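You operate a simulated robot arm through the tools that you are given. There is no shell and no other tool. Be economical: measure what you need, move in short steps, check, and stop when the job is done.

You are at the controls of a simulated two-armed robot. One attempt, no reset.

Task
Put one of the yellow rags from the top of the cleaning table in the inside of the delivery crate. Fetch the short orange carton and set it on the top of the rental desk. Put the black foot on top of the long teal carton. Shut the cleaner drawer. Put the red stop on the top of the packing table. Open the right drawer of the parts bench, fetch the red chock and set it inside and shut the drawer again. Open the steel drawer, take the black pad and leave it in the inside of the steel drawer, then shut the drawer. Press the level button of the big battery two times. Put the grey rag on the top of the charging shelf away on the top of the workbench. Put the white foot on the top of the service stand away on the top of the packing table. Open the left drawer of the display table, put the teal tip inside, then shut the drawer. Pull the upper drawer of the small chest open. Any order will do. Set down upright: short orange carton, teal tip.

Only the result counts: the job must be done as asked and must still hold three seconds after the hand-in. Knocking over, shifting, dropping, spilling or breaking anything else fails it.

Robot
Two 7-joint arms with two-finger parallel grippers on one trunk, on a base that drives. Base frame: it is fixed to the floor where the robot stands at the start and does not move with it; the origin is under the middle of the robot, x ahead of it, y to its left, z up. Lengths are in m, angles in rad, forces in N, time in s.
The left shoulder is at the start at [0.045, 0.101, 1.11], the right one opposite. Places, roughly: LT drawer1 [-9.6, -9.3, 0.6]; WC drawer2 [0.6, -5.5, 0.7]; black foot (4x4x4 cm) [0.6, -3.5, 0.8]; black pad (11x5x4 cm) [-3.9, -11.2, 0.7]; cleaner drawer [0.7, -5.8, 0.9]; grey rag (7x10x3 cm) [-6.6, -12.4, 0.8]; inside of the delivery crate [-1.4, -1.4, 0.7]; inside of the steel drawer [-6, -12.4, 0.5]; left drawer of the display table [-9.5, -9.3, 0.6]; level button of the big battery [-6.4, -12.3, 1]; long teal carton [-1.5, -2, 0.75]; red chock (9x13x8 cm) [-1.7, -7.4, 0.4]; red stop (3x3x4 cm) [0.5, -7.3, 0.8]; right drawer of the parts bench [0.5, -5.5, 0.8]; short orange carton [-1.5, -2.25, 0.75]; steel drawer [-6, -12.4, 0.6]; teal tip (5x5x5 cm) [-9.7, -9.5, 0.8]; top of the packing table [0.7, -3.6, 0.8]; top of the rental desk [-3.7, -3.2, 0.9]; top of the workbench [0.7, -8.5, 0.9]; upper drawer of the small chest [-9.7, -8.2, 0.9]; white foot (4x4x4 cm) [-7.8, -12.5, 0.6]; yellow rag (5x7x3 cm) [0.5, -0.3, 0.8]; yellow rag (7x10x3 cm) [0.7, 0.2, 0.8]. Payload 2.4 kg a hand.
Tool frame (each hand has its own): the origin (TCP) lies between the finger pads and is the grasp point; the fingertips stand 0.024 m ahead of it; z points along the fingers, y is the line along which they close. The gripper opens to 0.068 m. The fingers are 0.017 m wide and 0.01 m thick; the gripper's body (0.04 by 0.07 m) begins 0.041 m behind the TCP.
Orientation is that of the tool frame in the base frame, as [roll, pitch, yaw] about the fixed x, y, z axes, in that order (R = Rz(yaw) Ry(pitch) Rx(roll)). With the fingers straight down and closing along the base's y, the tool's x points along the base's -x, its y along +y and its z along -z.

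Tools
- The arms move only by the tool move_arm. It takes "left_series", "right_series" or both (then of equal length, played together; a hand with none holds still); each is a list of rows, each an object (a shift or turn left out is 0, a gripper value left out holds the last) with "dp": the shift along the base's x, y, z in m, a list of three; "rotation": the turn, a rotation vector about the base's x, y, z in rad, a list of three; "hand": the finger opening in m, from 0 to 0.068. In form: [{"dp": [dx, dy, dz], "rotation": [ax, ay, az], "hand": hand}, ...]. A call has 1 to 12 rows; each row shifts and turns the commanded pose from where the row before left it. Each row takes 0.2 s and may step no farther than 0.05 m and 0.15 rad from the row before; otherwise, or with a gripper value out of range, the whole call is refused. A pose out of reach is approached as far as the arm can. The call stops where the force on the tool passes 40 N (or 10 N more than at its start, if that is more) or the arm is blocked; 0.2 s more then pass. Each finger travels about 0.072 m/s and halts on what it meets, pressing with about 43 N; the grip force reading is that of the motor and also rises with nothing between the fingers. The clock runs only during rows and for 0.2 s after the last one: add rows that do not move to give the fingers time. The reply holds the time, the measured pose of the TCP, the force on the tool along the base axes, the opening and the grip force, in the units named above and with some noise, with the torque about the TCP (base axes, N m) and any sound that the robot's microphone picked up, and new pictures: "views" is both (left out), scene, wrist or none (wrist: the cameras of the hands that moved).
- Cameras (640 x 400 px; columns grow to the right, rows downward): "scene" is now at [0.131, -0.0025, 1.2743]; the picture's right is [-0.02, -1.00, 0.00], its down [-0.52, 0.01, -0.85] and it looks along [0.85, -0.02, -0.52] (base axes); focal length 254 px, centre (320, 200). "left" rides on the left gripper at [0.084, -0.011, -0.075] in its tool frame; the picture's right is [0.13, 0.99, 0.00], its down [-0.60, 0.08, -0.79] and it looks along [-0.79, 0.10, 0.61] (tool axes); focal length 251 px, centre (320, 200). "right" rides on the right gripper at [0.084, 0.011, -0.075] in its tool frame; the picture's right is [-0.13, 0.99, 0.00], its down [-0.60, -0.08, -0.79] and it looks along [-0.79, -0.10, 0.61] (tool axes); focal length 251 px, centre (320, 200). There is no depth. A picture from a camera that has moved, and an enlarged one, comes with that camera's place and axes in the base frame and with its lens.
- raise_lower(by): slides the trunk up (or, below 0, down) by that many m; the arms and the scene camera ride with it, the base frame stays. It gives what a move gives, with no picture.
- drive_base(legs): drives the robot by 1 to 6 legs, each [ahead, left, turn to the left] in m, m and rad, along the robot's own axes; the way and the turn of a leg run together, so that a leg with both is an arc; at most 1.5 m and 3.142 rad a leg. The arms and the cameras ride along, it lands a little off, and it stops where it bumps. It gives what a move gives, and a new picture of the scene camera.
- head_to(pan, tilt): turns the head with the scene camera to pan (to the left, within 1.501 rad either way) and tilt (down, from -0.506 to 1.204), counted from straight ahead of the robot. It gives what a move gives, and a new picture of the scene camera.
- zoom(camera, box): a new picture of the part [left, top, right, bottom] of that camera's present view, enlarged. It takes no simulated time.
- close_job(): hands the job in; it is judged then, once.

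Go step by step. Nothing tells you exact positions but the pictures and the camera data: compare them with the known pose of the tool, close in by small moves and look again before you grip or let go. The budget is 598 turns and 360 pictures, counting those below and the enlarged ones. Unless the task says otherwise, let go and move clear before handing in, and close with one line.

The tools are called as name(argument=value, ...) on one line, values as JSON. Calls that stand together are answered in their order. move_arm: Moves the arms, as the interface text tells. Its arguments: {"type":"object","properties":{"left_series":{"type":"array","items":{"type":"object","properties":{"dp":{"type":"array","items":{"type":"number"}},"rotation":{"type":"array","items":{"type":"number"}},"hand":{"type":"number"}}}},"right_series":{"type":"array","items":{"type":"object","properties":{"dp":{"type":"array","items":{"type":"number"}},"rotation":{"type":"array","items":{"type":"number"}},"hand":{"type":"number"}}}},"views":{"type":"string","enum":["both","scene","wrist","none"]}},"required":[]} The other tools are called the same way: raise_lower (by) slides the trunk up or down; drive_base (legs) drives the base; head_to (pan, tilt) turns the head that bears the scene camera; zoom (camera, box) takes an enlarged picture of a part of a camera's view; close_job () hands the job in.

At the start:

```text
time_s: 0.0
left_tcp_pos: [0.3441, 0.2419, 1.0162]
left_ee_rot: [3.141, 0.002, -3.14]
left_force: [0.5, 0.2, -0.9]
left_wrist_torque: [0.01, 0.03, 0.03]
left_gripper_width: 0.0682
left_finger_force: 0.0
right_tcp_pos: [0.3249, -0.0382, 1.1159]
right_ee_rot: [3.139, 0.001, -3.141]
right_force: [0.2, 0.7, -0.4]
right_wrist_torque: [-0.01, -0.02, 0.02]
right_gripper_width: 0.0679
right_finger_force: 0.1
trunk travel left (down, up): [-0.325, 0.524]
robot x, y, heading: [0.0034, 0.0036, 0.004]
head pan, tilt: [-0.019, 0.55]
```

scene: 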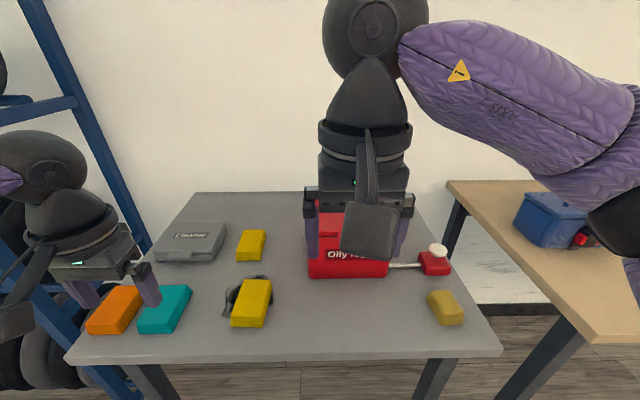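
right: 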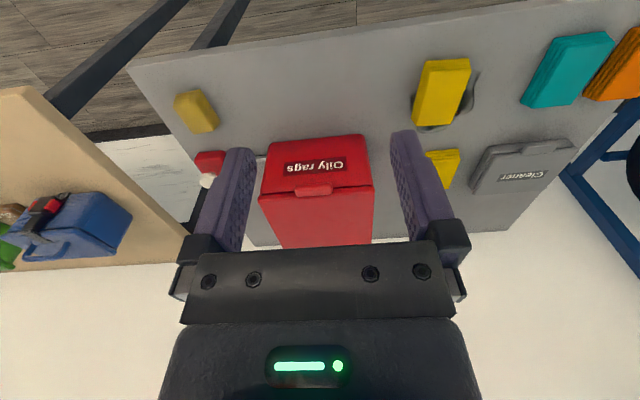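
left: 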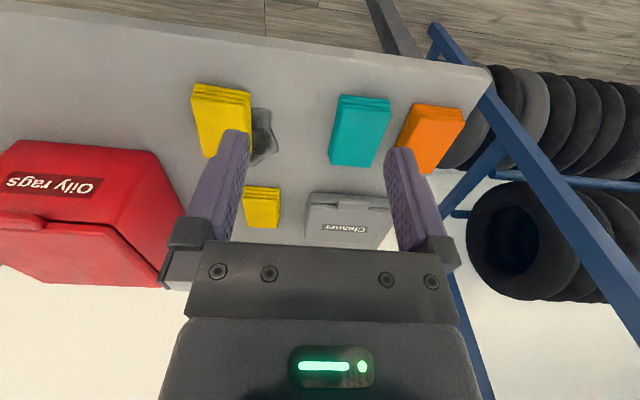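

I see the cleaning table ahead with yellow rags; the small yellow rag (right, ~[0.47,-0.28]) suits the right hand. I move nearer to the table so it lies within reach.

drive_base(legs=[[0.15, -0.12, 0]])

```text
time_s: 1.6
left_tcp_pos: [0.4916, 0.1229, 1.0175]
left_ee_rot: [3.141, 0.0, -3.139]
left_force: [-0.1, 0.4, 0.6]
left_wrist_torque: [0.03, 0.01, -0.01]
left_gripper_width: 0.0681
left_finger_force: 0.1
right_tcp_pos: [0.4716, -0.1576, 1.1154]
right_ee_rot: [3.139, 0.0, -3.139]
right_force: [-0.4, -0.1, 0.5]
right_wrist_torque: [0.02, 0.04, 0.01]
right_gripper_width: 0.0679
right_finger_force: 0.0
trunk travel left (down, up): [-0.325, 0.524]
robot x, y, heading: [0.1505, -0.1202, -0.005]
head pan, tilt: [-0.019, 0.55]
camera scene: at [0.2789, -0.123, 1.2742], right [-0.02, -1.0, 0.0], down [-0.52, 0.01, -0.85], along [0.85, -0.01, -0.52], focal length 254 px, centre (320, 200)
```

scene: 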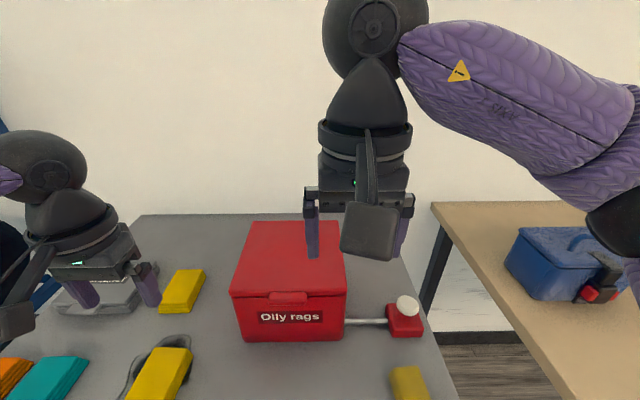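

The drive lands precisely. I move the right hand over the small rag and see how far down it reaches.

move_arm(right_series=[{"dp": [0, -0.04, -0.02]}, {"dp": [0, -0.04, -0.02]}, {"dp": [0.0, -0.035, -0.02]}, {"dp": [0, 0, -0.04]}, {"dp": [0, 0, -0.04]}, {"dp": [0, 0, 0]}])

```text
time_s: 3.0
left_tcp_pos: [0.4905, 0.1229, 1.0164]
left_ee_rot: [-3.141, 0.0, -3.139]
left_force: [-0.2, -1.0, -0.4]
left_wrist_torque: [0.02, -0.02, 0.02]
left_gripper_width: 0.0681
left_finger_force: 0.1
right_tcp_pos: [0.4712, -0.2728, 0.9736]
right_ee_rot: [3.139, 0.0, -3.14]
right_force: [-0.5, -0.6, -0.7]
right_wrist_torque: [0.0, 0.01, 0.03]
right_gripper_width: 0.0679
right_finger_force: 0.1
trunk travel left (down, up): [-0.325, 0.524]
robot x, y, heading: [0.1482, -0.1185, 0.003]
head pan, tilt: [-0.019, 0.55]
camera scene: at [0.2785, -0.1229, 1.2743], right [-0.02, -1.0, 0.0], down [-0.52, 0.01, -0.85], along [0.85, -0.01, -0.52], focal length 254 px, centre (320, 200)
camera right: at [0.3888, -0.2616, 1.0494], right [0.13, 0.99, 0.0], down [0.6, -0.08, 0.79], along [0.79, -0.1, -0.61], focal length 251 px, centre (320, 200)
```

scene: 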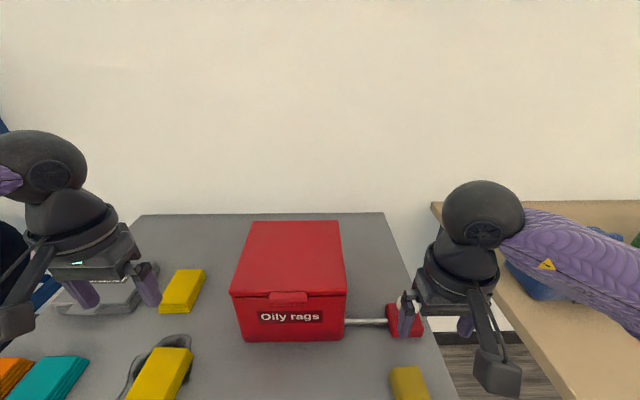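
right: 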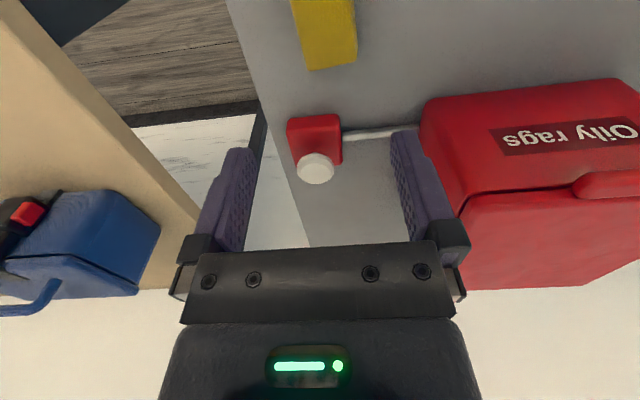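

Rag measured at about [0.476,-0.268], top near z≈0.79. I lower further and look.

move_arm(right_series=[{"dp": [0.003, 0.004, -0.04]}, {"dp": [0, 0, -0.04]}, {"dp": [0, 0, -0.02]}, {"dp": [0, 0, 0]}])

```text
time_s: 4.0
left_tcp_pos: [0.4913, 0.1231, 1.0166]
left_ee_rot: [-3.141, 0.0, -3.139]
left_force: [-0.4, -0.2, -0.2]
left_wrist_torque: [-0.01, -0.02, -0.04]
left_gripper_width: 0.0678
left_finger_force: 0.1
right_tcp_pos: [0.4726, -0.2693, 0.8749]
right_ee_rot: [3.14, 0.002, -3.14]
right_force: [-0.3, -0.8, -0.2]
right_wrist_torque: [-0.01, -0.02, 0.04]
right_gripper_width: 0.0681
right_finger_force: 0.1
trunk travel left (down, up): [-0.325, 0.524]
robot x, y, heading: [0.1475, -0.1208, 0.003]
head pan, tilt: [-0.019, 0.55]
camera scene: at [0.2785, -0.1228, 1.2743], right [-0.02, -1.0, 0.0], down [-0.52, 0.01, -0.85], along [0.85, -0.01, -0.52], focal length 254 px, centre (320, 200)
camera right: at [0.3907, -0.2588, 0.9495], right [0.13, 0.99, 0.0], down [0.6, -0.08, 0.79], along [0.79, -0.1, -0.61], focal length 251 px, centre (320, 200)
```

scene: 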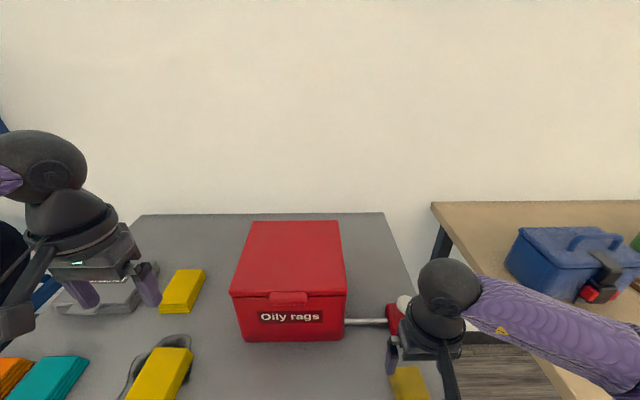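
right: 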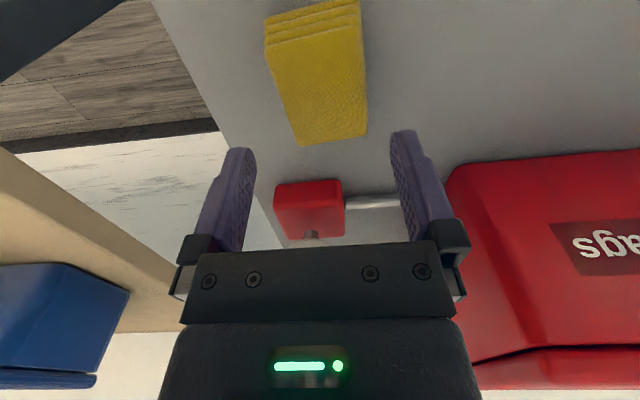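

The rag's top is at z≈0.80, centre [0.477,-0.266], nearly aligned. I descend and grip.

move_arm(right_series=[{"dp": [0.004, 0.003, -0.04], "hand": 0.068}, {"dp": [0, 0, -0.03]}, {"dp": [0, 0, 0], "hand": 0.02}, {"dp": [0, 0, 0]}, {"dp": [0, 0, 0]}, {"dp": [0, 0, 0]}], views="wrist")

```text
time_s: 4.5
left_tcp_pos: [0.4893, 0.1214, 1.017]
left_ee_rot: [3.14, 0.003, -3.138]
left_force: [0.9, -1.0, -0.5]
left_wrist_torque: [0.01, 0.01, 0.0]
left_gripper_width: 0.0681
left_finger_force: 0.0
right_tcp_pos: [0.4758, -0.2659, 0.824]
right_ee_rot: [3.14, 0.003, -3.14]
right_force: [-12.9, 0.5, 18.2]
right_wrist_torque: [-0.72, 0.49, -0.4]
right_gripper_width: 0.0679
right_finger_force: 0.1
trunk travel left (down, up): [-0.325, 0.524]
robot x, y, heading: [0.1428, -0.1208, -0.001]
head pan, tilt: [-0.019, 0.55]
stopped in row 2 (right hand): the force on the tool passed its limit at 101 N (the readings are from after the stop); the commanded pose is now the measured one
camera right: at [0.3936, -0.2553, 0.8987], right [0.13, 0.99, 0.0], down [0.6, -0.08, 0.8], along [0.79, -0.1, -0.61], focal length 251 px, centre (320, 200)
```

right: 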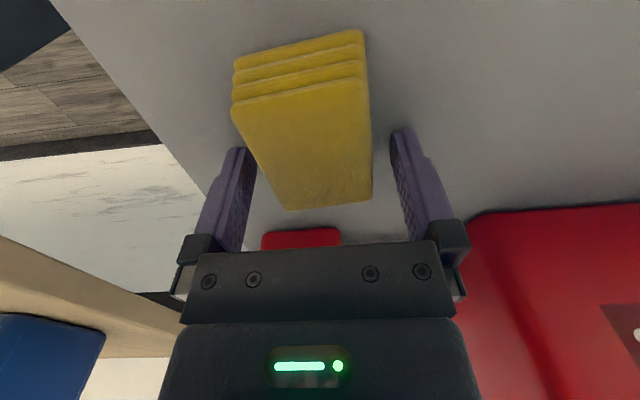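

The right fingertip seems to have touched the rag's right edge; the rag is about 6 mm further right and slightly yawed. I back up, correct and look again.

move_arm(right_series=[{"dp": [0, 0, 0.03]}, {"dp": [0.001, -0.006, 0], "rotation": [0, 0, 0.07]}, {"dp": [0, 0, 0]}], views="wrist")

```text
time_s: 5.3
left_tcp_pos: [0.4915, 0.123, 1.0168]
left_ee_rot: [-3.141, -0.001, -3.137]
left_force: [0.6, 0.0, -0.2]
left_wrist_torque: [0.0, 0.01, 0.0]
left_gripper_width: 0.0681
left_finger_force: 0.1
right_tcp_pos: [0.4811, -0.2735, 0.853]
right_ee_rot: [3.141, 0.003, -3.07]
right_force: [-0.5, -0.7, -0.4]
right_wrist_torque: [-0.01, 0.0, -0.01]
right_gripper_width: 0.0679
right_finger_force: 0.0
trunk travel left (down, up): [-0.325, 0.524]
robot x, y, heading: [0.1461, -0.1214, -0.0]
head pan, tilt: [-0.019, 0.55]
camera right: at [0.3975, -0.268, 0.9278], right [0.06, 1.0, 0.0], down [0.61, -0.04, 0.8], along [0.79, -0.04, -0.61], focal length 251 px, centre (320, 200)
```

right: 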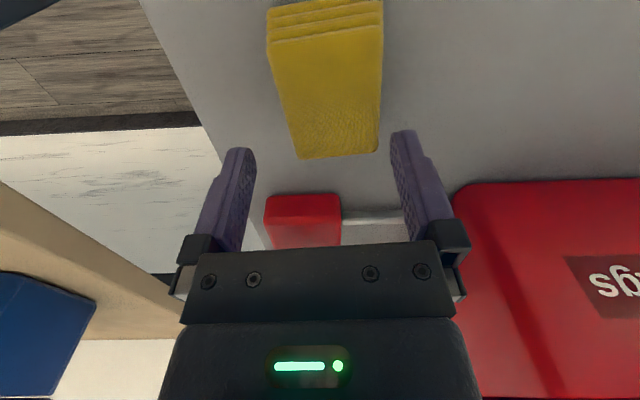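

The table may be a little higher than thought (fingertips met something at z≈0.80). I descend just to TCP z≈0.828, centred on the rag, and close.

move_arm(right_series=[{"dp": [-0.007, 0.007, 0.0]}, {"dp": [0, 0, -0.015]}, {"dp": [0, 0, -0.01]}, {"dp": [0, 0, 0], "hand": 0.02}, {"dp": [0, 0, 0]}, {"dp": [0, 0, 0]}, {"dp": [0, 0, 0]}], views="wrist")

```text
time_s: 6.9
left_tcp_pos: [0.4911, 0.1234, 1.0167]
left_ee_rot: [-3.141, 0.003, -3.137]
left_force: [-0.9, -0.1, -0.4]
left_wrist_torque: [0.02, 0.01, 0.0]
left_gripper_width: 0.068
left_finger_force: 0.0
right_tcp_pos: [0.4744, -0.2671, 0.8285]
right_ee_rot: [3.141, 0.004, -3.071]
right_force: [-0.1, 0.0, 0.4]
right_wrist_torque: [-0.03, -0.06, -0.01]
right_gripper_width: 0.0472
right_finger_force: 42.9
trunk travel left (down, up): [-0.325, 0.524]
robot x, y, heading: [0.145, -0.1197, 0.002]
head pan, tilt: [-0.019, 0.55]
camera right: at [0.3905, -0.2615, 0.9027], right [0.06, 1.0, 0.0], down [0.61, -0.04, 0.8], along [0.79, -0.04, -0.61], focal length 251 px, centre (320, 200)
```

right: 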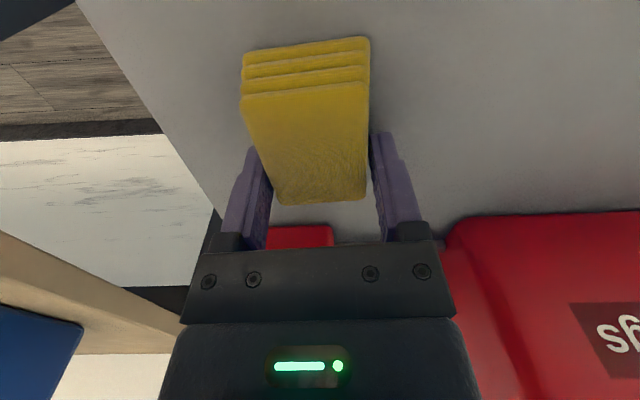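

Rag is gripped (0.047 m). Lift.

move_arm(right_series=[{"dp": [0, 0, 0.03]}, {"dp": [0, 0, 0.04]}, {"dp": [0, 0, 0.04]}, {"dp": [0, 0, 0.04]}, {"dp": [-0.04, 0, 0.03]}, {"dp": [-0.04, 0, 0]}, {"dp": [0, 0, 0]}], views="scene")

head_to(pan=-1.4, tilt=0.4)

```text
time_s: 8.5
left_tcp_pos: [0.4916, 0.1215, 1.0166]
left_ee_rot: [3.141, 0.0, -3.139]
left_force: [-0.1, 0.4, 0.1]
left_wrist_torque: [0.01, -0.03, 0.0]
left_gripper_width: 0.0679
left_finger_force: 0.0
right_tcp_pos: [0.3918, -0.2643, 1.0077]
right_ee_rot: [3.14, 0.004, -3.07]
right_force: [0.5, 0.3, -1.3]
right_wrist_torque: [0.02, 0.04, -0.02]
right_gripper_width: 0.0467
right_finger_force: 43.2
trunk travel left (down, up): [-0.325, 0.524]
robot x, y, heading: [0.1498, -0.1249, 0.005]
head pan, tilt: [-0.019, 0.55]
camera scene: at [0.2786, -0.123, 1.2743], right [-0.02, -1.0, 0.0], down [-0.52, 0.01, -0.85], along [0.85, -0.01, -0.52], focal length 254 px, centre (320, 200)
```

scene: 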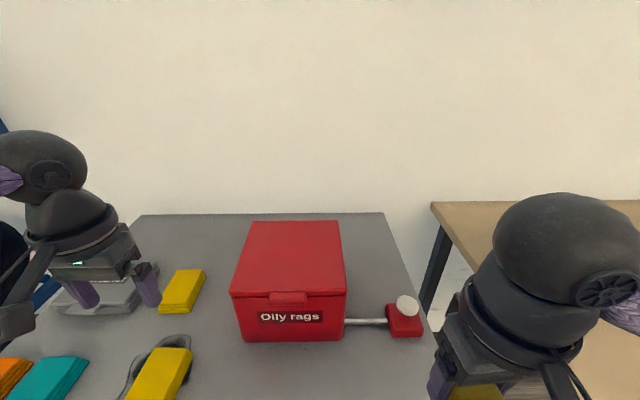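

```text
time_s: 10.0
left_tcp_pos: [0.4903, 0.1229, 1.0164]
left_ee_rot: [3.14, -0.002, -3.138]
left_force: [-0.5, 0.5, -0.6]
left_wrist_torque: [-0.03, -0.04, 0.0]
left_gripper_width: 0.068
left_finger_force: 0.0
right_tcp_pos: [0.3911, -0.2633, 1.0072]
right_ee_rot: [-3.141, 0.003, -3.07]
right_force: [0.0, 1.0, -0.3]
right_wrist_torque: [0.0, 0.02, -0.01]
right_gripper_width: 0.0469
right_finger_force: 43.0
trunk travel left (down, up): [-0.325, 0.524]
robot x, y, heading: [0.1466, -0.1202, 0.007]
head pan, tilt: [-1.4, 0.4]
camera scene: at [0.2048, -0.2126, 1.288], right [-0.98, -0.17, 0.0], down [-0.07, 0.38, -0.92], along [0.16, -0.91, -0.39], focal length 254 px, centre (320, 200)
```

scene: 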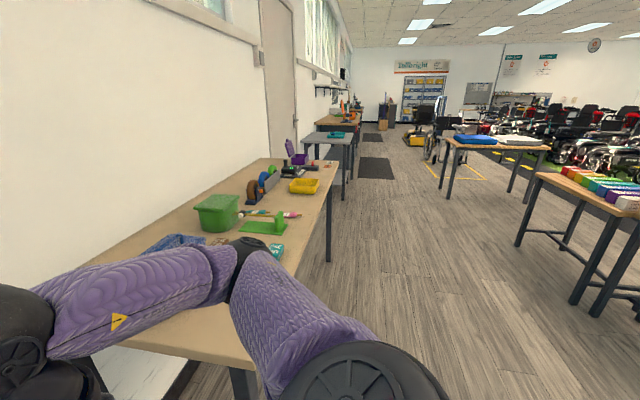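

The rag is held. I back away from the table and turn right to look for the delivery crate behind me.

drive_base(legs=[[-0.4, 0, 0], [0, 0, -2.2]])

head_to(pan=0, tilt=0.4)

```text
time_s: 17.8
left_tcp_pos: [-0.2584, -0.5429, 1.016]
left_ee_rot: [3.141, 0.002, 0.942]
left_force: [0.2, -1.0, -0.6]
left_wrist_torque: [0.0, 0.0, 0.01]
left_gripper_width: 0.068
left_finger_force: 0.0
right_tcp_pos: [-0.5127, -0.234, 1.0072]
right_ee_rot: [3.141, 0.003, 1.011]
right_force: [-0.2, 0.2, -0.2]
right_wrist_torque: [-0.01, 0.0, 0.01]
right_gripper_width: 0.0467
right_finger_force: 42.7
trunk travel left (down, up): [-0.325, 0.524]
robot x, y, heading: [-0.251, -0.1255, -2.199]
head pan, tilt: [-1.4, 0.4]
camera scene: at [-0.3634, -0.117, 1.288], right [0.44, 0.9, 0.0], down [0.35, -0.17, -0.92], along [-0.83, 0.41, -0.39], focal length 254 px, centre (320, 200)
```

scene: 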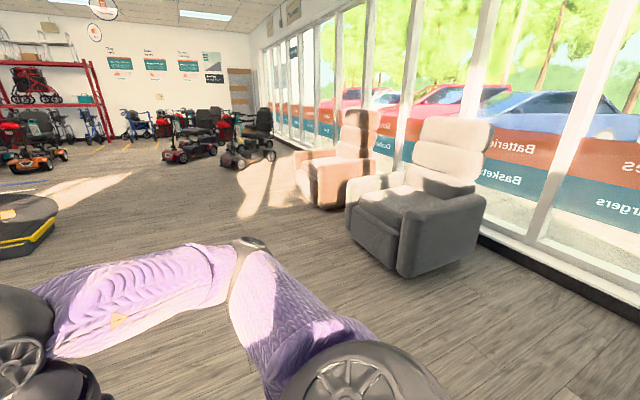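

```text
time_s: 19.3
left_tcp_pos: [-0.2586, -0.5423, 1.0155]
left_ee_rot: [-3.141, 0.001, 0.942]
left_force: [1.0, -0.3, -0.1]
left_wrist_torque: [-0.02, 0.03, 0.02]
left_gripper_width: 0.068
left_finger_force: 0.1
right_tcp_pos: [-0.5117, -0.2347, 1.0076]
right_ee_rot: [3.14, 0.004, 1.011]
right_force: [-0.6, -0.2, -1.1]
right_wrist_torque: [0.03, -0.03, 0.05]
right_gripper_width: 0.0469
right_finger_force: 42.8
trunk travel left (down, up): [-0.325, 0.524]
robot x, y, heading: [-0.2509, -0.1206, -2.202]
head pan, tilt: [0.0, 0.4]
camera scene: at [-0.3349, -0.2328, 1.288], right [-0.81, 0.59, 0.0], down [0.23, 0.31, -0.92], along [-0.54, -0.74, -0.39], focal length 254 px, centre (320, 200)
```

scene: 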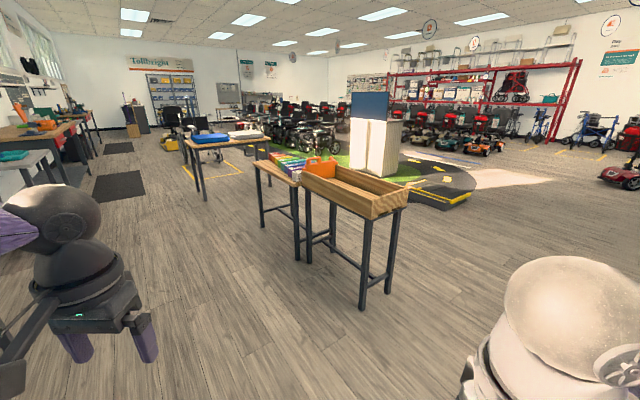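

I see the wooden delivery crate on a stand (x≈-1.6..-1.23, y≈-1.65..-1.07), the carton table behind it. I'll drive to face it from +x.

drive_base(legs=[[0, 0, -0.94], [0, 1.28, 0], [0.5, 0, 0]])

head_to(pan=0, tilt=0.6)

```text
time_s: 30.8
left_tcp_pos: [-1.0784, -1.6964, 1.0157]
left_ee_rot: [3.141, 0.0, 0.029]
left_force: [0.2, 0.0, 0.2]
left_wrist_torque: [-0.05, -0.02, 0.01]
left_gripper_width: 0.068
left_finger_force: 0.1
right_tcp_pos: [-0.9903, -1.3081, 1.0074]
right_ee_rot: [3.14, 0.003, 0.099]
right_force: [-0.1, -0.1, 0.2]
right_wrist_torque: [-0.02, 0.02, 0.02]
right_gripper_width: 0.0471
right_finger_force: 43.0
trunk travel left (down, up): [-0.325, 0.524]
robot x, y, heading: [-0.7403, -1.4466, -3.112]
head pan, tilt: [0.0, 0.4]
camera scene: at [-0.8808, -1.4494, 1.288], right [-0.03, 1.0, 0.0], down [0.39, 0.01, -0.92], along [-0.92, -0.03, -0.39], focal length 254 px, centre (320, 200)
```

scene: 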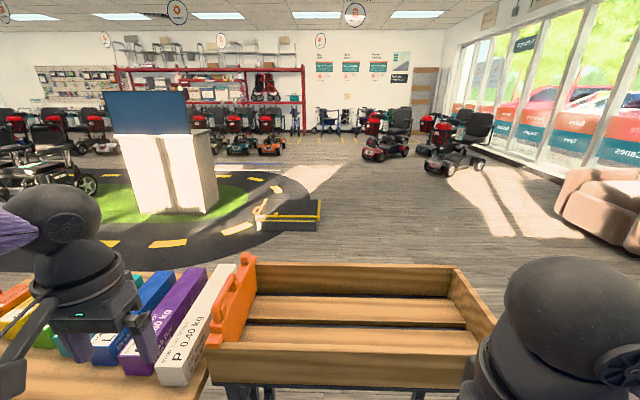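

```text
time_s: 31.6
left_tcp_pos: [-1.0793, -1.6975, 1.0151]
left_ee_rot: [-3.141, -0.001, 0.03]
left_force: [0.1, -0.6, 0.4]
left_wrist_torque: [-0.01, -0.01, 0.0]
left_gripper_width: 0.0681
left_finger_force: 0.0
right_tcp_pos: [-0.9895, -1.3081, 1.0084]
right_ee_rot: [3.139, 0.004, 0.097]
right_force: [0.1, 0.2, 0.1]
right_wrist_torque: [-0.01, 0.0, -0.01]
right_gripper_width: 0.0469
right_finger_force: 43.0
trunk travel left (down, up): [-0.325, 0.524]
robot x, y, heading: [-0.744, -1.4426, -3.114]
head pan, tilt: [0.0, 0.6]
camera scene: at [-0.8763, -1.4493, 1.2698], right [-0.03, 1.0, 0.0], down [0.56, 0.02, -0.83], along [-0.82, -0.02, -0.56], focal length 254 px, centre (320, 200)
```

scene: 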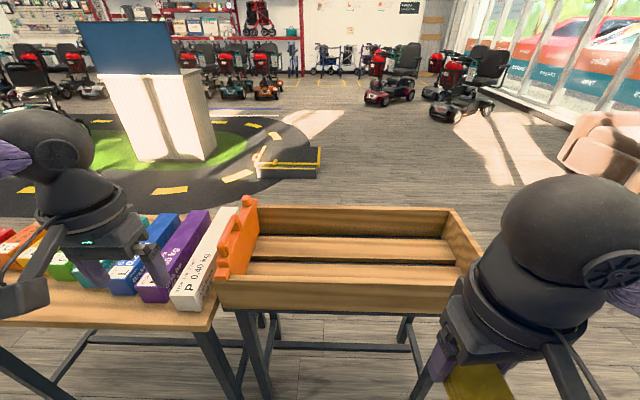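

Crate rim spans x≈-1.6..-1.29. I drive 0.3 m closer, then extend the right hand over the crate.

drive_base(legs=[[0.3, 0, -0.028]])

move_arm(right_series=[{"dp": [-0.045, 0, 0], "rotation": [0, 0, -0.07]}, {"dp": [-0.045, 0, 0]}, {"dp": [-0.04, 0, -0.03]}, {"dp": [0, 0, -0.04]}, {"dp": [0, 0, -0.03]}, {"dp": [0, 0, 0]}])

```text
time_s: 33.6
left_tcp_pos: [-1.386, -1.694, 1.0156]
left_ee_rot: [-3.14, -0.002, 0.007]
left_force: [-0.4, -0.1, -0.7]
left_wrist_torque: [-0.02, 0.04, 0.01]
left_gripper_width: 0.0678
left_finger_force: 0.0
right_tcp_pos: [-1.2879, -1.3069, 1.0071]
right_ee_rot: [3.139, 0.004, 0.077]
right_force: [-0.8, -0.3, -0.1]
right_wrist_torque: [0.01, 0.01, -0.02]
right_gripper_width: 0.0467
right_finger_force: 43.1
trunk travel left (down, up): [-0.325, 0.524]
robot x, y, heading: [-1.0401, -1.449, -3.131]
head pan, tilt: [0.0, 0.6]
camera scene: at [-1.1785, -1.4516, 1.2698], right [-0.01, 1.0, 0.0], down [0.57, 0.0, -0.82], along [-0.82, -0.01, -0.57], focal length 254 px, centre (320, 200)
```

scene: 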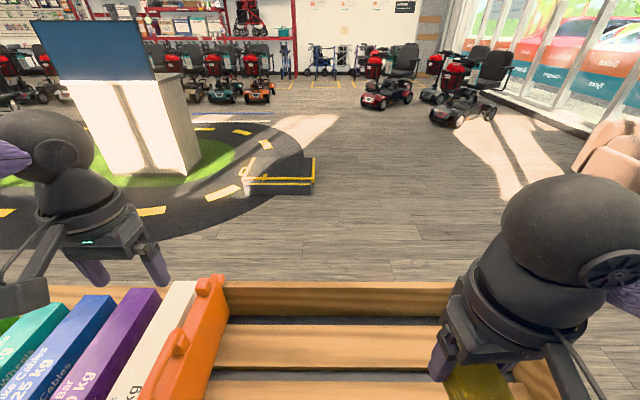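

```text
time_s: 35.0
left_tcp_pos: [-1.3853, -1.6946, 1.0155]
left_ee_rot: [3.14, 0.001, 0.005]
left_force: [0.7, 0.4, 0.1]
left_wrist_torque: [0.03, 0.01, 0.02]
left_gripper_width: 0.0679
left_finger_force: 0.1
right_tcp_pos: [-1.417, -1.3075, 0.9083]
right_ee_rot: [3.139, 0.003, 0.005]
right_force: [0.3, 0.0, -0.6]
right_wrist_torque: [-0.01, 0.01, -0.02]
right_gripper_width: 0.047
right_finger_force: 43.5
trunk travel left (down, up): [-0.325, 0.524]
robot x, y, heading: [-1.0427, -1.4529, -3.135]
head pan, tilt: [0.0, 0.6]
camera scene: at [-1.1782, -1.4516, 1.2698], right [-0.01, 1.0, 0.0], down [0.57, 0.0, -0.82], along [-0.82, -0.01, -0.57], focal length 254 px, centre (320, 200)
camera right: at [-1.3319, -1.3173, 0.9824], right [-0.12, -0.99, 0.0], down [-0.6, 0.08, 0.8], along [-0.79, 0.1, -0.61], focal length 251 px, centre (320, 200)
```

scene: 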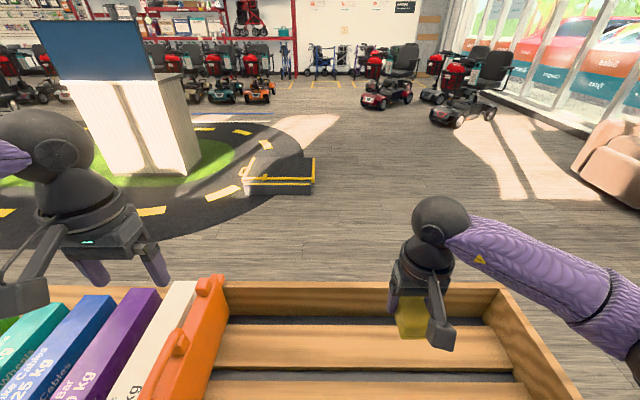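
right: 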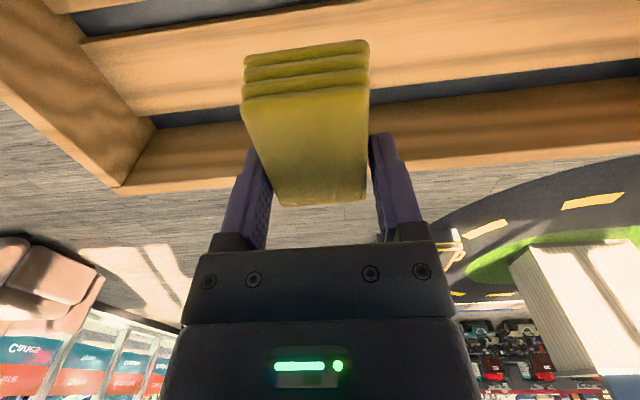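

Over the middle slat now. I lower toward the crate floor.

move_arm(right_series=[{"dp": [0, 0, -0.04]}, {"dp": [0, 0, -0.04]}, {"dp": [0, 0, -0.04]}, {"dp": [0, 0, 0]}])

```text
time_s: 36.0
left_tcp_pos: [-1.3857, -1.6949, 1.0161]
left_ee_rot: [-3.141, 0.0, 0.006]
left_force: [-0.4, 0.3, -0.2]
left_wrist_torque: [0.0, 0.02, 0.0]
left_gripper_width: 0.0677
left_finger_force: 0.1
right_tcp_pos: [-1.4176, -1.3063, 0.785]
right_ee_rot: [-3.141, 0.006, 0.008]
right_force: [-0.4, -0.8, 0.3]
right_wrist_torque: [0.03, -0.01, 0.0]
right_gripper_width: 0.0469
right_finger_force: 42.5
trunk travel left (down, up): [-0.325, 0.524]
robot x, y, heading: [-1.044, -1.4475, -3.135]
head pan, tilt: [0.0, 0.6]
camera scene: at [-1.1782, -1.4516, 1.2698], right [-0.01, 1.0, 0.0], down [0.57, 0.0, -0.82], along [-0.82, -0.01, -0.57], focal length 254 px, centre (320, 200)
camera right: at [-1.331, -1.316, 0.8612], right [-0.12, -0.99, 0.0], down [-0.6, 0.08, 0.8], along [-0.79, 0.1, -0.61], focal length 251 px, centre (320, 200)
```

scene: 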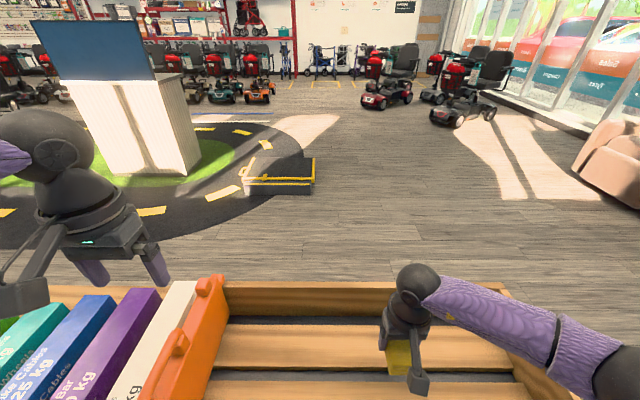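
right: 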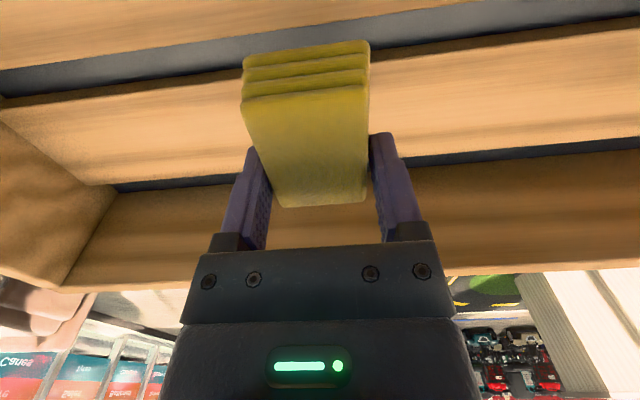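

move_arm(right_series=[{"dp": [0, 0, -0.02]}, {"dp": [0, 0, -0.02]}, {"dp": [0, 0, -0.015]}, {"dp": [0, 0, -0.01]}, {"dp": [0, 0, -0.01]}, {"dp": [0, 0, -0.01]}, {"dp": [0, 0, 0]}], views="wrist")

```text
time_s: 37.2
left_tcp_pos: [-1.3837, -1.6952, 1.018]
left_ee_rot: [-3.14, 0.001, 0.006]
left_force: [0.4, -0.2, 0.0]
left_wrist_torque: [-0.01, 0.0, 0.0]
left_gripper_width: 0.0678
left_finger_force: 0.0
right_tcp_pos: [-1.4181, -1.3078, 0.7177]
right_ee_rot: [3.137, 0.01, 0.006]
right_force: [7.8, 1.3, 25.1]
right_wrist_torque: [0.22, -0.52, 0.02]
right_gripper_width: 0.0471
right_finger_force: 42.9
trunk travel left (down, up): [-0.325, 0.524]
robot x, y, heading: [-1.0455, -1.4523, -3.141]
head pan, tilt: [0.0, 0.6]
stopped in row 6 (right hand): the force on the tool passed its limit at 49 N (the readings are from after the stop); the commanded pose is now the measured one
camera right: at [-1.3314, -1.3176, 0.7916], right [-0.12, -0.99, 0.01], down [-0.6, 0.08, 0.8], along [-0.79, 0.1, -0.6], focal length 251 px, centre (320, 200)
```

right: 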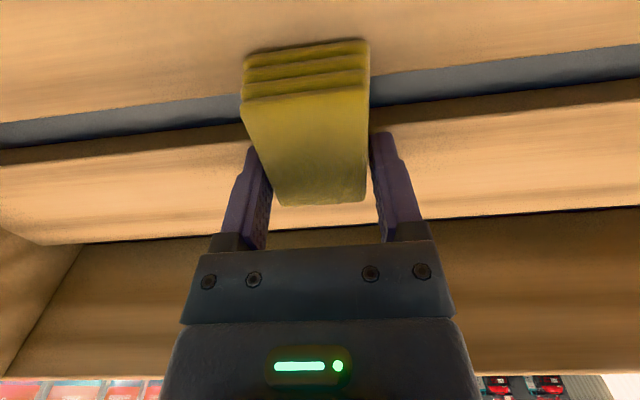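

The rag rests on the slats. Release and lift out.

move_arm(right_series=[{"dp": [0, 0, 0.003], "hand": 0.068}, {"dp": [0, 0, 0]}, {"dp": [0, 0, 0.03]}, {"dp": [0, 0, 0.05]}, {"dp": [0, 0, 0.05]}, {"dp": [0, 0, 0.05]}, {"dp": [0, 0, 0.05]}, {"dp": [0.05, 0, 0.04]}, {"dp": [0.05, 0, 0.03]}, {"dp": [0.04, 0, 0]}])

```text
refused: row 8 steps farther than a row can; nothing moved
```

move_arm(right_series=[{"dp": [0, 0, 0.003], "hand": 0.068}, {"dp": [0, 0, 0]}, {"dp": [0, 0, 0.03]}, {"dp": [0, 0, 0.05]}, {"dp": [0, 0, 0.05]}, {"dp": [0, 0, 0.05]}, {"dp": [0, 0, 0.05]}, {"dp": [0.03, 0, 0.03]}, {"dp": [0.04, 0, 0.02]}, {"dp": [0.04, 0, 0]}])

```text
time_s: 39.5
left_tcp_pos: [-1.385, -1.6947, 1.0171]
left_ee_rot: [-3.141, -0.001, 0.008]
left_force: [-0.1, 0.0, 0.6]
left_wrist_torque: [-0.01, -0.01, -0.02]
left_gripper_width: 0.0679
left_finger_force: 0.0
right_tcp_pos: [-1.3083, -1.3076, 0.997]
right_ee_rot: [3.139, 0.007, 0.006]
right_force: [-0.7, -0.3, 0.0]
right_wrist_torque: [0.0, 0.03, -0.04]
right_gripper_width: 0.0681
right_finger_force: 0.0
trunk travel left (down, up): [-0.325, 0.524]
robot x, y, heading: [-1.0432, -1.4521, -3.134]
head pan, tilt: [0.0, 0.6]
camera scene: at [-1.178, -1.4515, 1.2698], right [-0.01, 1.0, 0.0], down [0.57, 0.0, -0.82], along [-0.82, 0.0, -0.57], focal length 254 px, centre (320, 200)
camera right: at [-1.2215, -1.3175, 1.071], right [-0.12, -0.99, 0.0], down [-0.6, 0.08, 0.8], along [-0.79, 0.1, -0.6], focal length 251 px, centre (320, 200)
```

scene: 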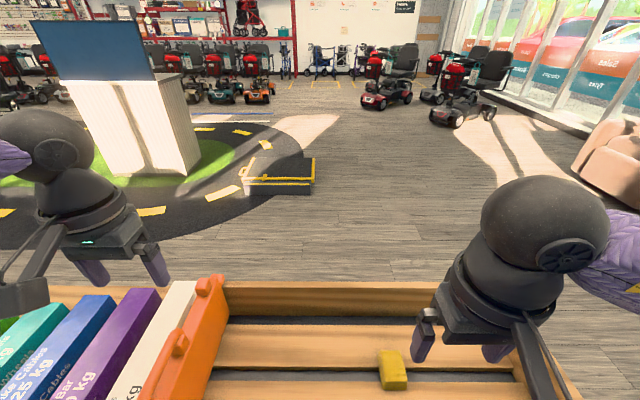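
right: 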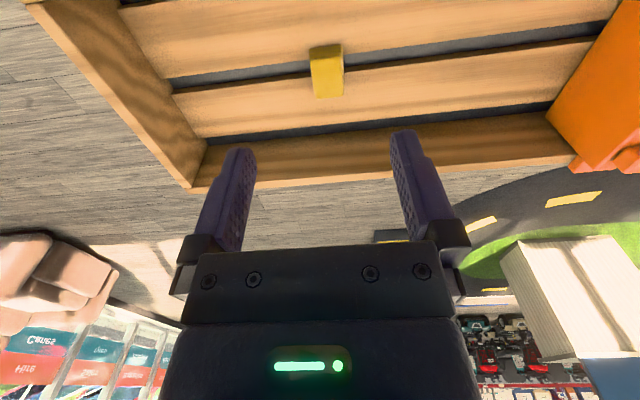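

Rag delivered. Next the cartons: back off and shift left to view the carton table.

drive_base(legs=[[-0.3, 0, 0], [0, 0.7, 0]])

```text
time_s: 45.0
left_tcp_pos: [-1.0914, -2.4089, 1.0165]
left_ee_rot: [-3.14, -0.001, -0.003]
left_force: [-0.2, -0.2, -0.5]
left_wrist_torque: [0.01, -0.01, 0.01]
left_gripper_width: 0.0681
left_finger_force: 0.1
right_tcp_pos: [-1.0105, -2.0233, 0.9968]
right_ee_rot: [3.139, 0.008, -0.006]
right_force: [-0.1, 0.1, 0.0]
right_wrist_torque: [0.01, -0.01, 0.01]
right_gripper_width: 0.0681
right_finger_force: 0.1
trunk travel left (down, up): [-0.325, 0.524]
robot x, y, heading: [-0.7483, -2.1707, 3.137]
head pan, tilt: [0.0, 0.6]
camera scene: at [-0.8808, -2.1678, 1.2698], right [0.0, 1.0, 0.0], down [0.57, 0.0, -0.82], along [-0.82, 0.0, -0.57], focal length 254 px, centre (320, 200)
```

scene: 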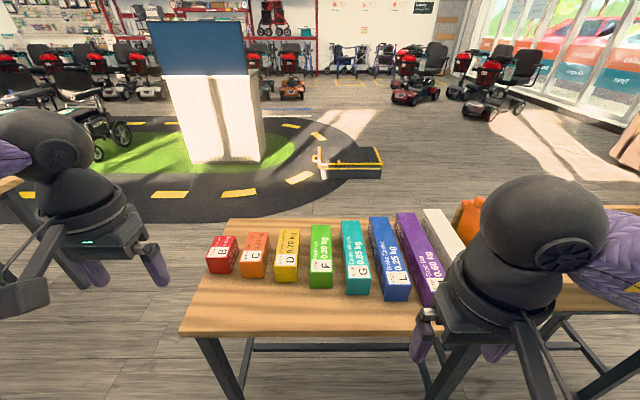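

zoom(camera="scene", box=[170, 200, 470, 340])

```text
2.13 times, centred on (320, 270) of scene
camera zoom: at [-0.8808, -2.1678, 1.2698], right [0.0, 1.0, 0.0], down [0.57, 0.0, -0.82], along [-0.82, 0.0, -0.57], focal length 541 px, centre (320, 51)
```

zoom: 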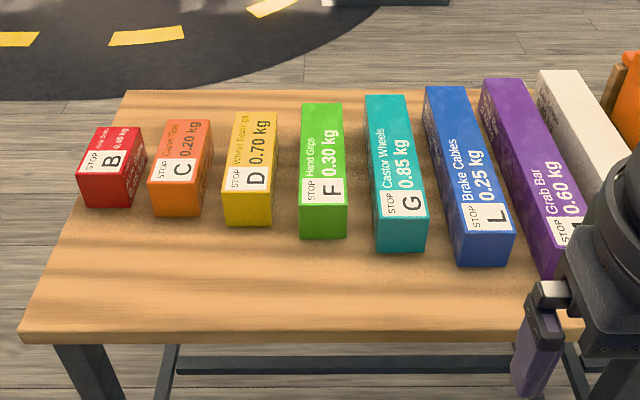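

Orange carton C is near [-1.37,-2.345], about 5.6 cm wide, long axis along x. I approach to grip it with the left hand.

drive_base(legs=[[0.22, 0.03, 0.0]])

move_arm(left_series=[{"dp": [-0.03, 0.035, -0.03]}, {"dp": [-0.03, 0.035, -0.03]}, {"dp": [0.0, 0.02, -0.03]}, {"dp": [0, 0, 0]}])

```text
time_s: 46.7
left_tcp_pos: [-1.3154, -2.4365, 1.0158]
left_ee_rot: [-3.141, 0.001, -0.001]
left_force: [-0.4, 0.6, -0.4]
left_wrist_torque: [0.02, 0.01, -0.01]
left_gripper_width: 0.0678
left_finger_force: 0.1
right_tcp_pos: [-1.2342, -2.0515, 0.9966]
right_ee_rot: [3.137, 0.007, -0.005]
right_force: [-0.8, 0.7, -1.0]
right_wrist_torque: [-0.01, 0.01, -0.01]
right_gripper_width: 0.0679
right_finger_force: 0.1
trunk travel left (down, up): [-0.325, 0.524]
robot x, y, heading: [-0.9724, -2.1954, 3.135]
head pan, tilt: [0.0, 0.6]
camera scene: at [-1.1054, -2.1968, 1.2697], right [0.0, 1.0, 0.0], down [0.57, 0.0, -0.82], along [-0.82, 0.0, -0.57], focal length 254 px, centre (320, 200)
```

scene: 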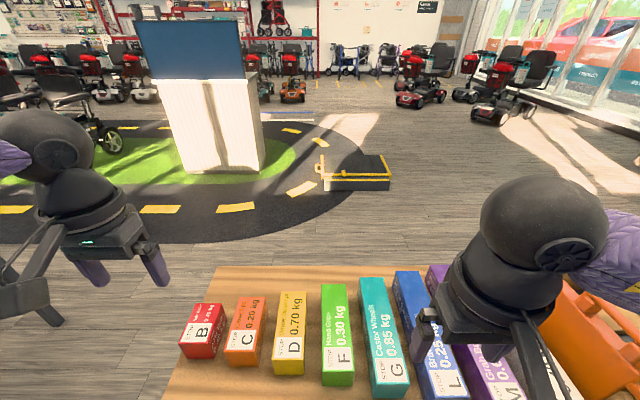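

```text
refused: row 1 steps farther than a row can; nothing moved
```

Two-view triangulation puts the orange carton's top at z≈0.74, centre ≈[-1.41,-2.357]. I lower the trunk a bit for reach and move the left hand over it.

raise_lower(by=-0.14)

move_arm(left_series=[{"dp": [-0.03, 0.03, 0]}, {"dp": [-0.03, 0.03, 0]}, {"dp": [-0.025, 0.02, 0]}, {"dp": [0, 0, 0]}])

```text
time_s: 48.4
left_tcp_pos: [-1.314, -2.4383, 0.8763]
left_ee_rot: [-3.141, 0.0, -0.002]
left_force: [0.4, 0.6, 0.0]
left_wrist_torque: [-0.02, 0.0, 0.0]
left_gripper_width: 0.068
left_finger_force: 0.0
right_tcp_pos: [-1.2334, -2.0523, 0.8568]
right_ee_rot: [3.137, 0.008, -0.004]
right_force: [-0.1, 0.4, -0.8]
right_wrist_torque: [0.01, 0.01, -0.01]
right_gripper_width: 0.0681
right_finger_force: 0.1
trunk travel left (down, up): [-0.185, 0.664]
robot x, y, heading: [-0.9691, -2.1958, 3.139]
head pan, tilt: [0.0, 0.6]
```

```text
time_s: 49.4
left_tcp_pos: [-1.3975, -2.3586, 0.8773]
left_ee_rot: [3.141, 0.0, -0.001]
left_force: [0.1, 0.6, 0.3]
left_wrist_torque: [0.0, 0.01, -0.02]
left_gripper_width: 0.0677
left_finger_force: 0.0
right_tcp_pos: [-1.2333, -2.052, 0.8566]
right_ee_rot: [3.138, 0.005, -0.005]
right_force: [-0.5, -0.7, 0.8]
right_wrist_torque: [-0.02, 0.01, -0.02]
right_gripper_width: 0.0682
right_finger_force: 0.1
trunk travel left (down, up): [-0.185, 0.664]
robot x, y, heading: [-0.9683, -2.1951, 3.137]
head pan, tilt: [0.0, 0.6]
camera scene: at [-1.1378, -2.1965, 1.1275], right [0.0, 1.0, 0.0], down [0.57, 0.0, -0.82], along [-0.82, 0.0, -0.57], focal length 254 px, centre (320, 200)
camera left: at [-1.3149, -2.3475, 0.9512], right [0.13, -0.99, 0.0], down [-0.6, -0.08, 0.79], along [-0.79, -0.1, -0.61], focal length 251 px, centre (320, 200)
```

scene: 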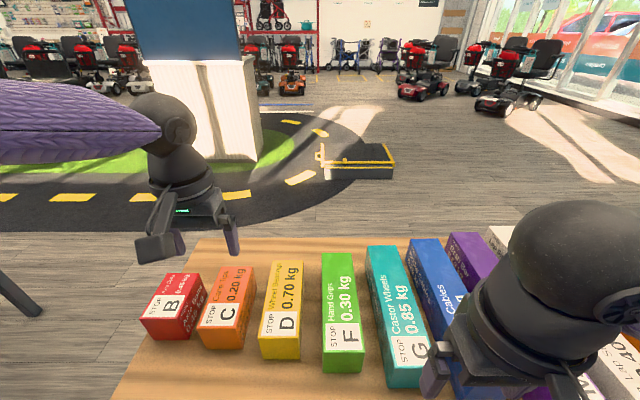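
left: 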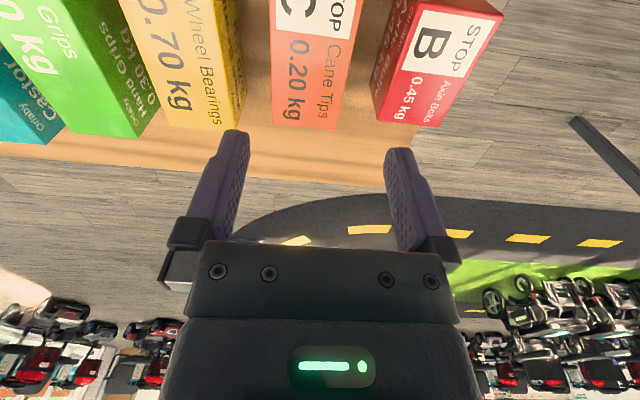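

zoom(camera="left", box=[200, 0, 440, 150])

```text
2.67 times, centred on (320, 75) of left
camera zoom: at [-1.3149, -2.3475, 0.9512], right [0.13, -0.99, 0.0], down [-0.6, -0.08, 0.79], along [-0.79, -0.1, -0.61], focal length 670 px, centre (320, 533)
```

zoom: 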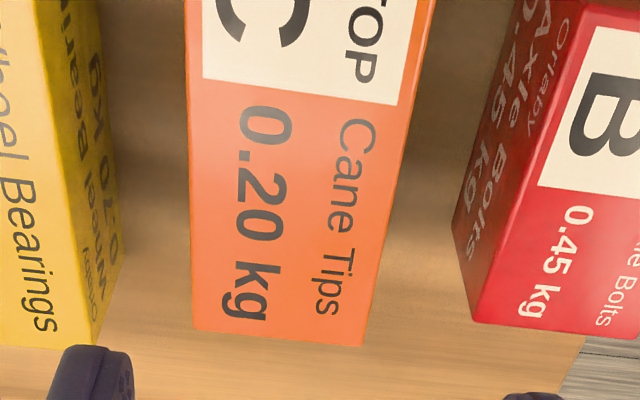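

The carton is ~7 mm to +y of the hand. I correct and descend a little for another look.

move_arm(left_series=[{"dp": [-0.005, 0.0075, -0.03]}, {"dp": [0, 0, -0.025]}, {"dp": [0, 0, 0]}])

```text
time_s: 50.2
left_tcp_pos: [-1.4063, -2.3508, 0.8223]
left_ee_rot: [3.14, 0.0, -0.001]
left_force: [0.4, 0.2, -0.2]
left_wrist_torque: [-0.01, -0.02, 0.01]
left_gripper_width: 0.068
left_finger_force: 0.2
right_tcp_pos: [-1.2356, -2.0512, 0.8566]
right_ee_rot: [3.135, 0.006, -0.004]
right_force: [-0.6, 0.6, -1.0]
right_wrist_torque: [0.03, 0.02, 0.03]
right_gripper_width: 0.0681
right_finger_force: 0.1
trunk travel left (down, up): [-0.185, 0.664]
robot x, y, heading: [-0.9692, -2.1927, 3.134]
head pan, tilt: [0.0, 0.6]
camera scene: at [-1.1378, -2.1966, 1.1275], right [0.0, 1.0, 0.0], down [0.57, 0.0, -0.82], along [-0.82, 0.0, -0.57], focal length 254 px, centre (320, 200)
camera left: at [-1.3237, -2.34, 0.8965], right [0.13, -0.99, 0.0], down [-0.6, -0.08, 0.79], along [-0.79, -0.1, -0.61], focal length 251 px, centre (320, 200)
```

scene: 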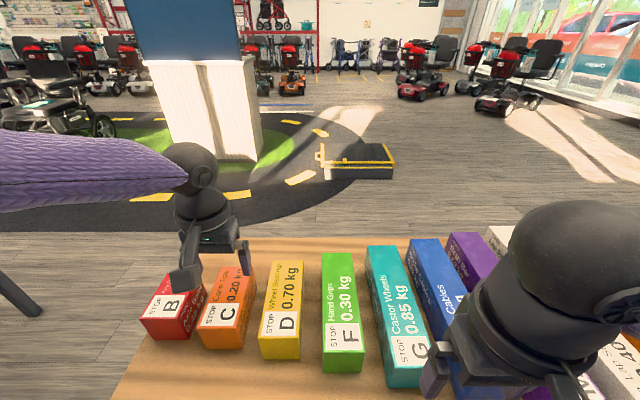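
left: 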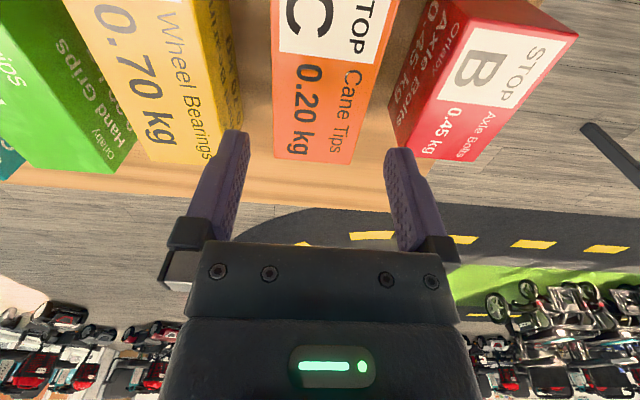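

Aligned within 1 mm; the carton is ~6 cm wide. I descend to grip height in small steps.

move_arm(left_series=[{"dp": [0.004, -0.001, -0.02]}, {"dp": [0, 0, -0.02]}, {"dp": [0, 0, -0.015]}, {"dp": [0, 0, -0.01]}, {"dp": [0, 0, -0.01]}, {"dp": [0, 0, -0.005]}, {"dp": [0, 0, 0]}], views="wrist")

```text
time_s: 51.8
left_tcp_pos: [-1.4009, -2.3511, 0.7416]
left_ee_rot: [-3.141, 0.0, -0.002]
left_force: [-0.4, 0.4, 1.2]
left_wrist_torque: [0.02, 0.0, -0.03]
left_gripper_width: 0.068
left_finger_force: 0.0
right_tcp_pos: [-1.2342, -2.0522, 0.8567]
right_ee_rot: [3.138, 0.008, -0.006]
right_force: [-0.6, 0.0, -0.7]
right_wrist_torque: [-0.02, 0.01, -0.03]
right_gripper_width: 0.0677
right_finger_force: 0.0
trunk travel left (down, up): [-0.185, 0.664]
robot x, y, heading: [-0.9696, -2.1984, 3.141]
head pan, tilt: [0.0, 0.6]
camera left: at [-1.3185, -2.3404, 0.8155], right [0.13, -0.99, 0.0], down [-0.6, -0.08, 0.79], along [-0.79, -0.1, -0.61], focal length 251 px, centre (320, 200)
```

left: 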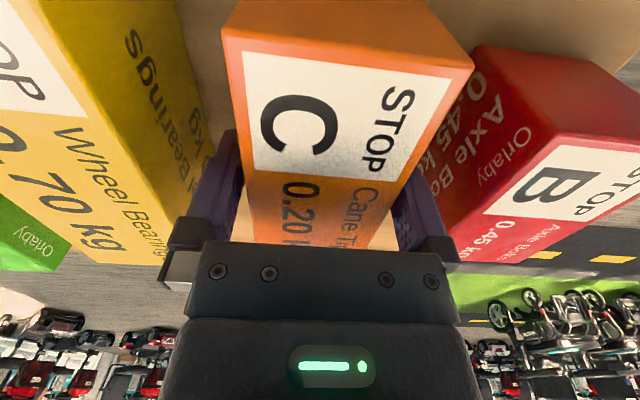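

Fingers straddle the carton centrally. Close and lift slightly.

move_arm(left_series=[{"hand": 0.04}, {"hand": 0.04}, {"hand": 0.04}, {"dp": [0, 0, 0.02]}, {"dp": [0, 0, 0.04]}, {"dp": [0, 0, 0.05]}, {"dp": [0, 0, 0.05]}, {"dp": [0, 0, 0.05]}, {"dp": [0, 0, 0]}])

```text
time_s: 53.8
left_tcp_pos: [-1.4035, -2.35, 0.9518]
left_ee_rot: [3.141, 0.0, -0.001]
left_force: [-0.3, 0.2, -1.8]
left_wrist_torque: [0.0, 0.04, -0.02]
left_gripper_width: 0.0596
left_finger_force: 42.9
right_tcp_pos: [-1.2342, -2.0531, 0.8568]
right_ee_rot: [3.136, 0.007, -0.006]
right_force: [-0.2, 0.1, 0.5]
right_wrist_torque: [-0.03, 0.03, 0.03]
right_gripper_width: 0.068
right_finger_force: 0.0
trunk travel left (down, up): [-0.185, 0.664]
robot x, y, heading: [-0.9701, -2.1964, 3.135]
head pan, tilt: [0.0, 0.6]
camera scene: at [-1.1378, -2.1966, 1.1275], right [0.0, 1.0, 0.0], down [0.57, 0.0, -0.82], along [-0.82, 0.0, -0.57], focal length 254 px, centre (320, 200)
camera left: at [-1.3209, -2.3385, 1.0259], right [0.13, -0.99, 0.0], down [-0.6, -0.08, 0.79], along [-0.79, -0.1, -0.61], focal length 251 px, centre (320, 200)
```

scene: 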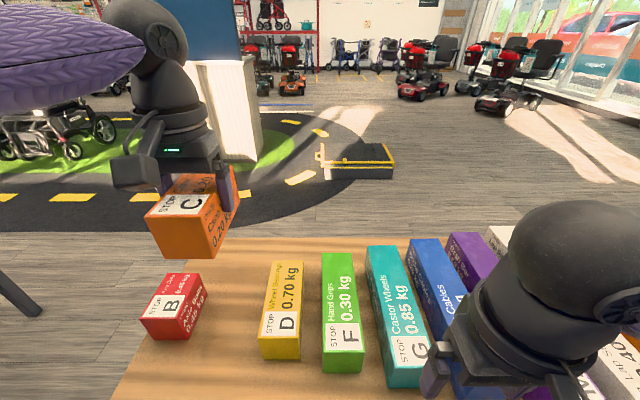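
left: 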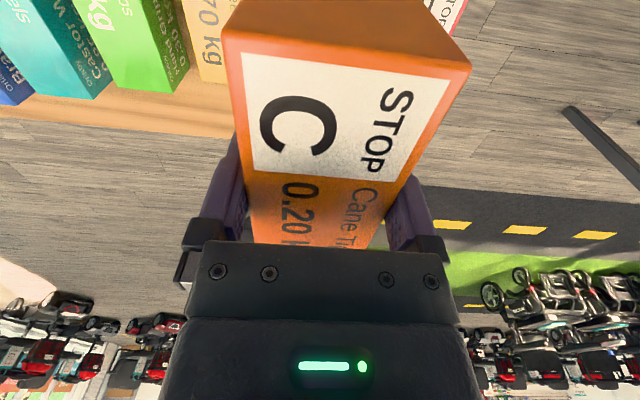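

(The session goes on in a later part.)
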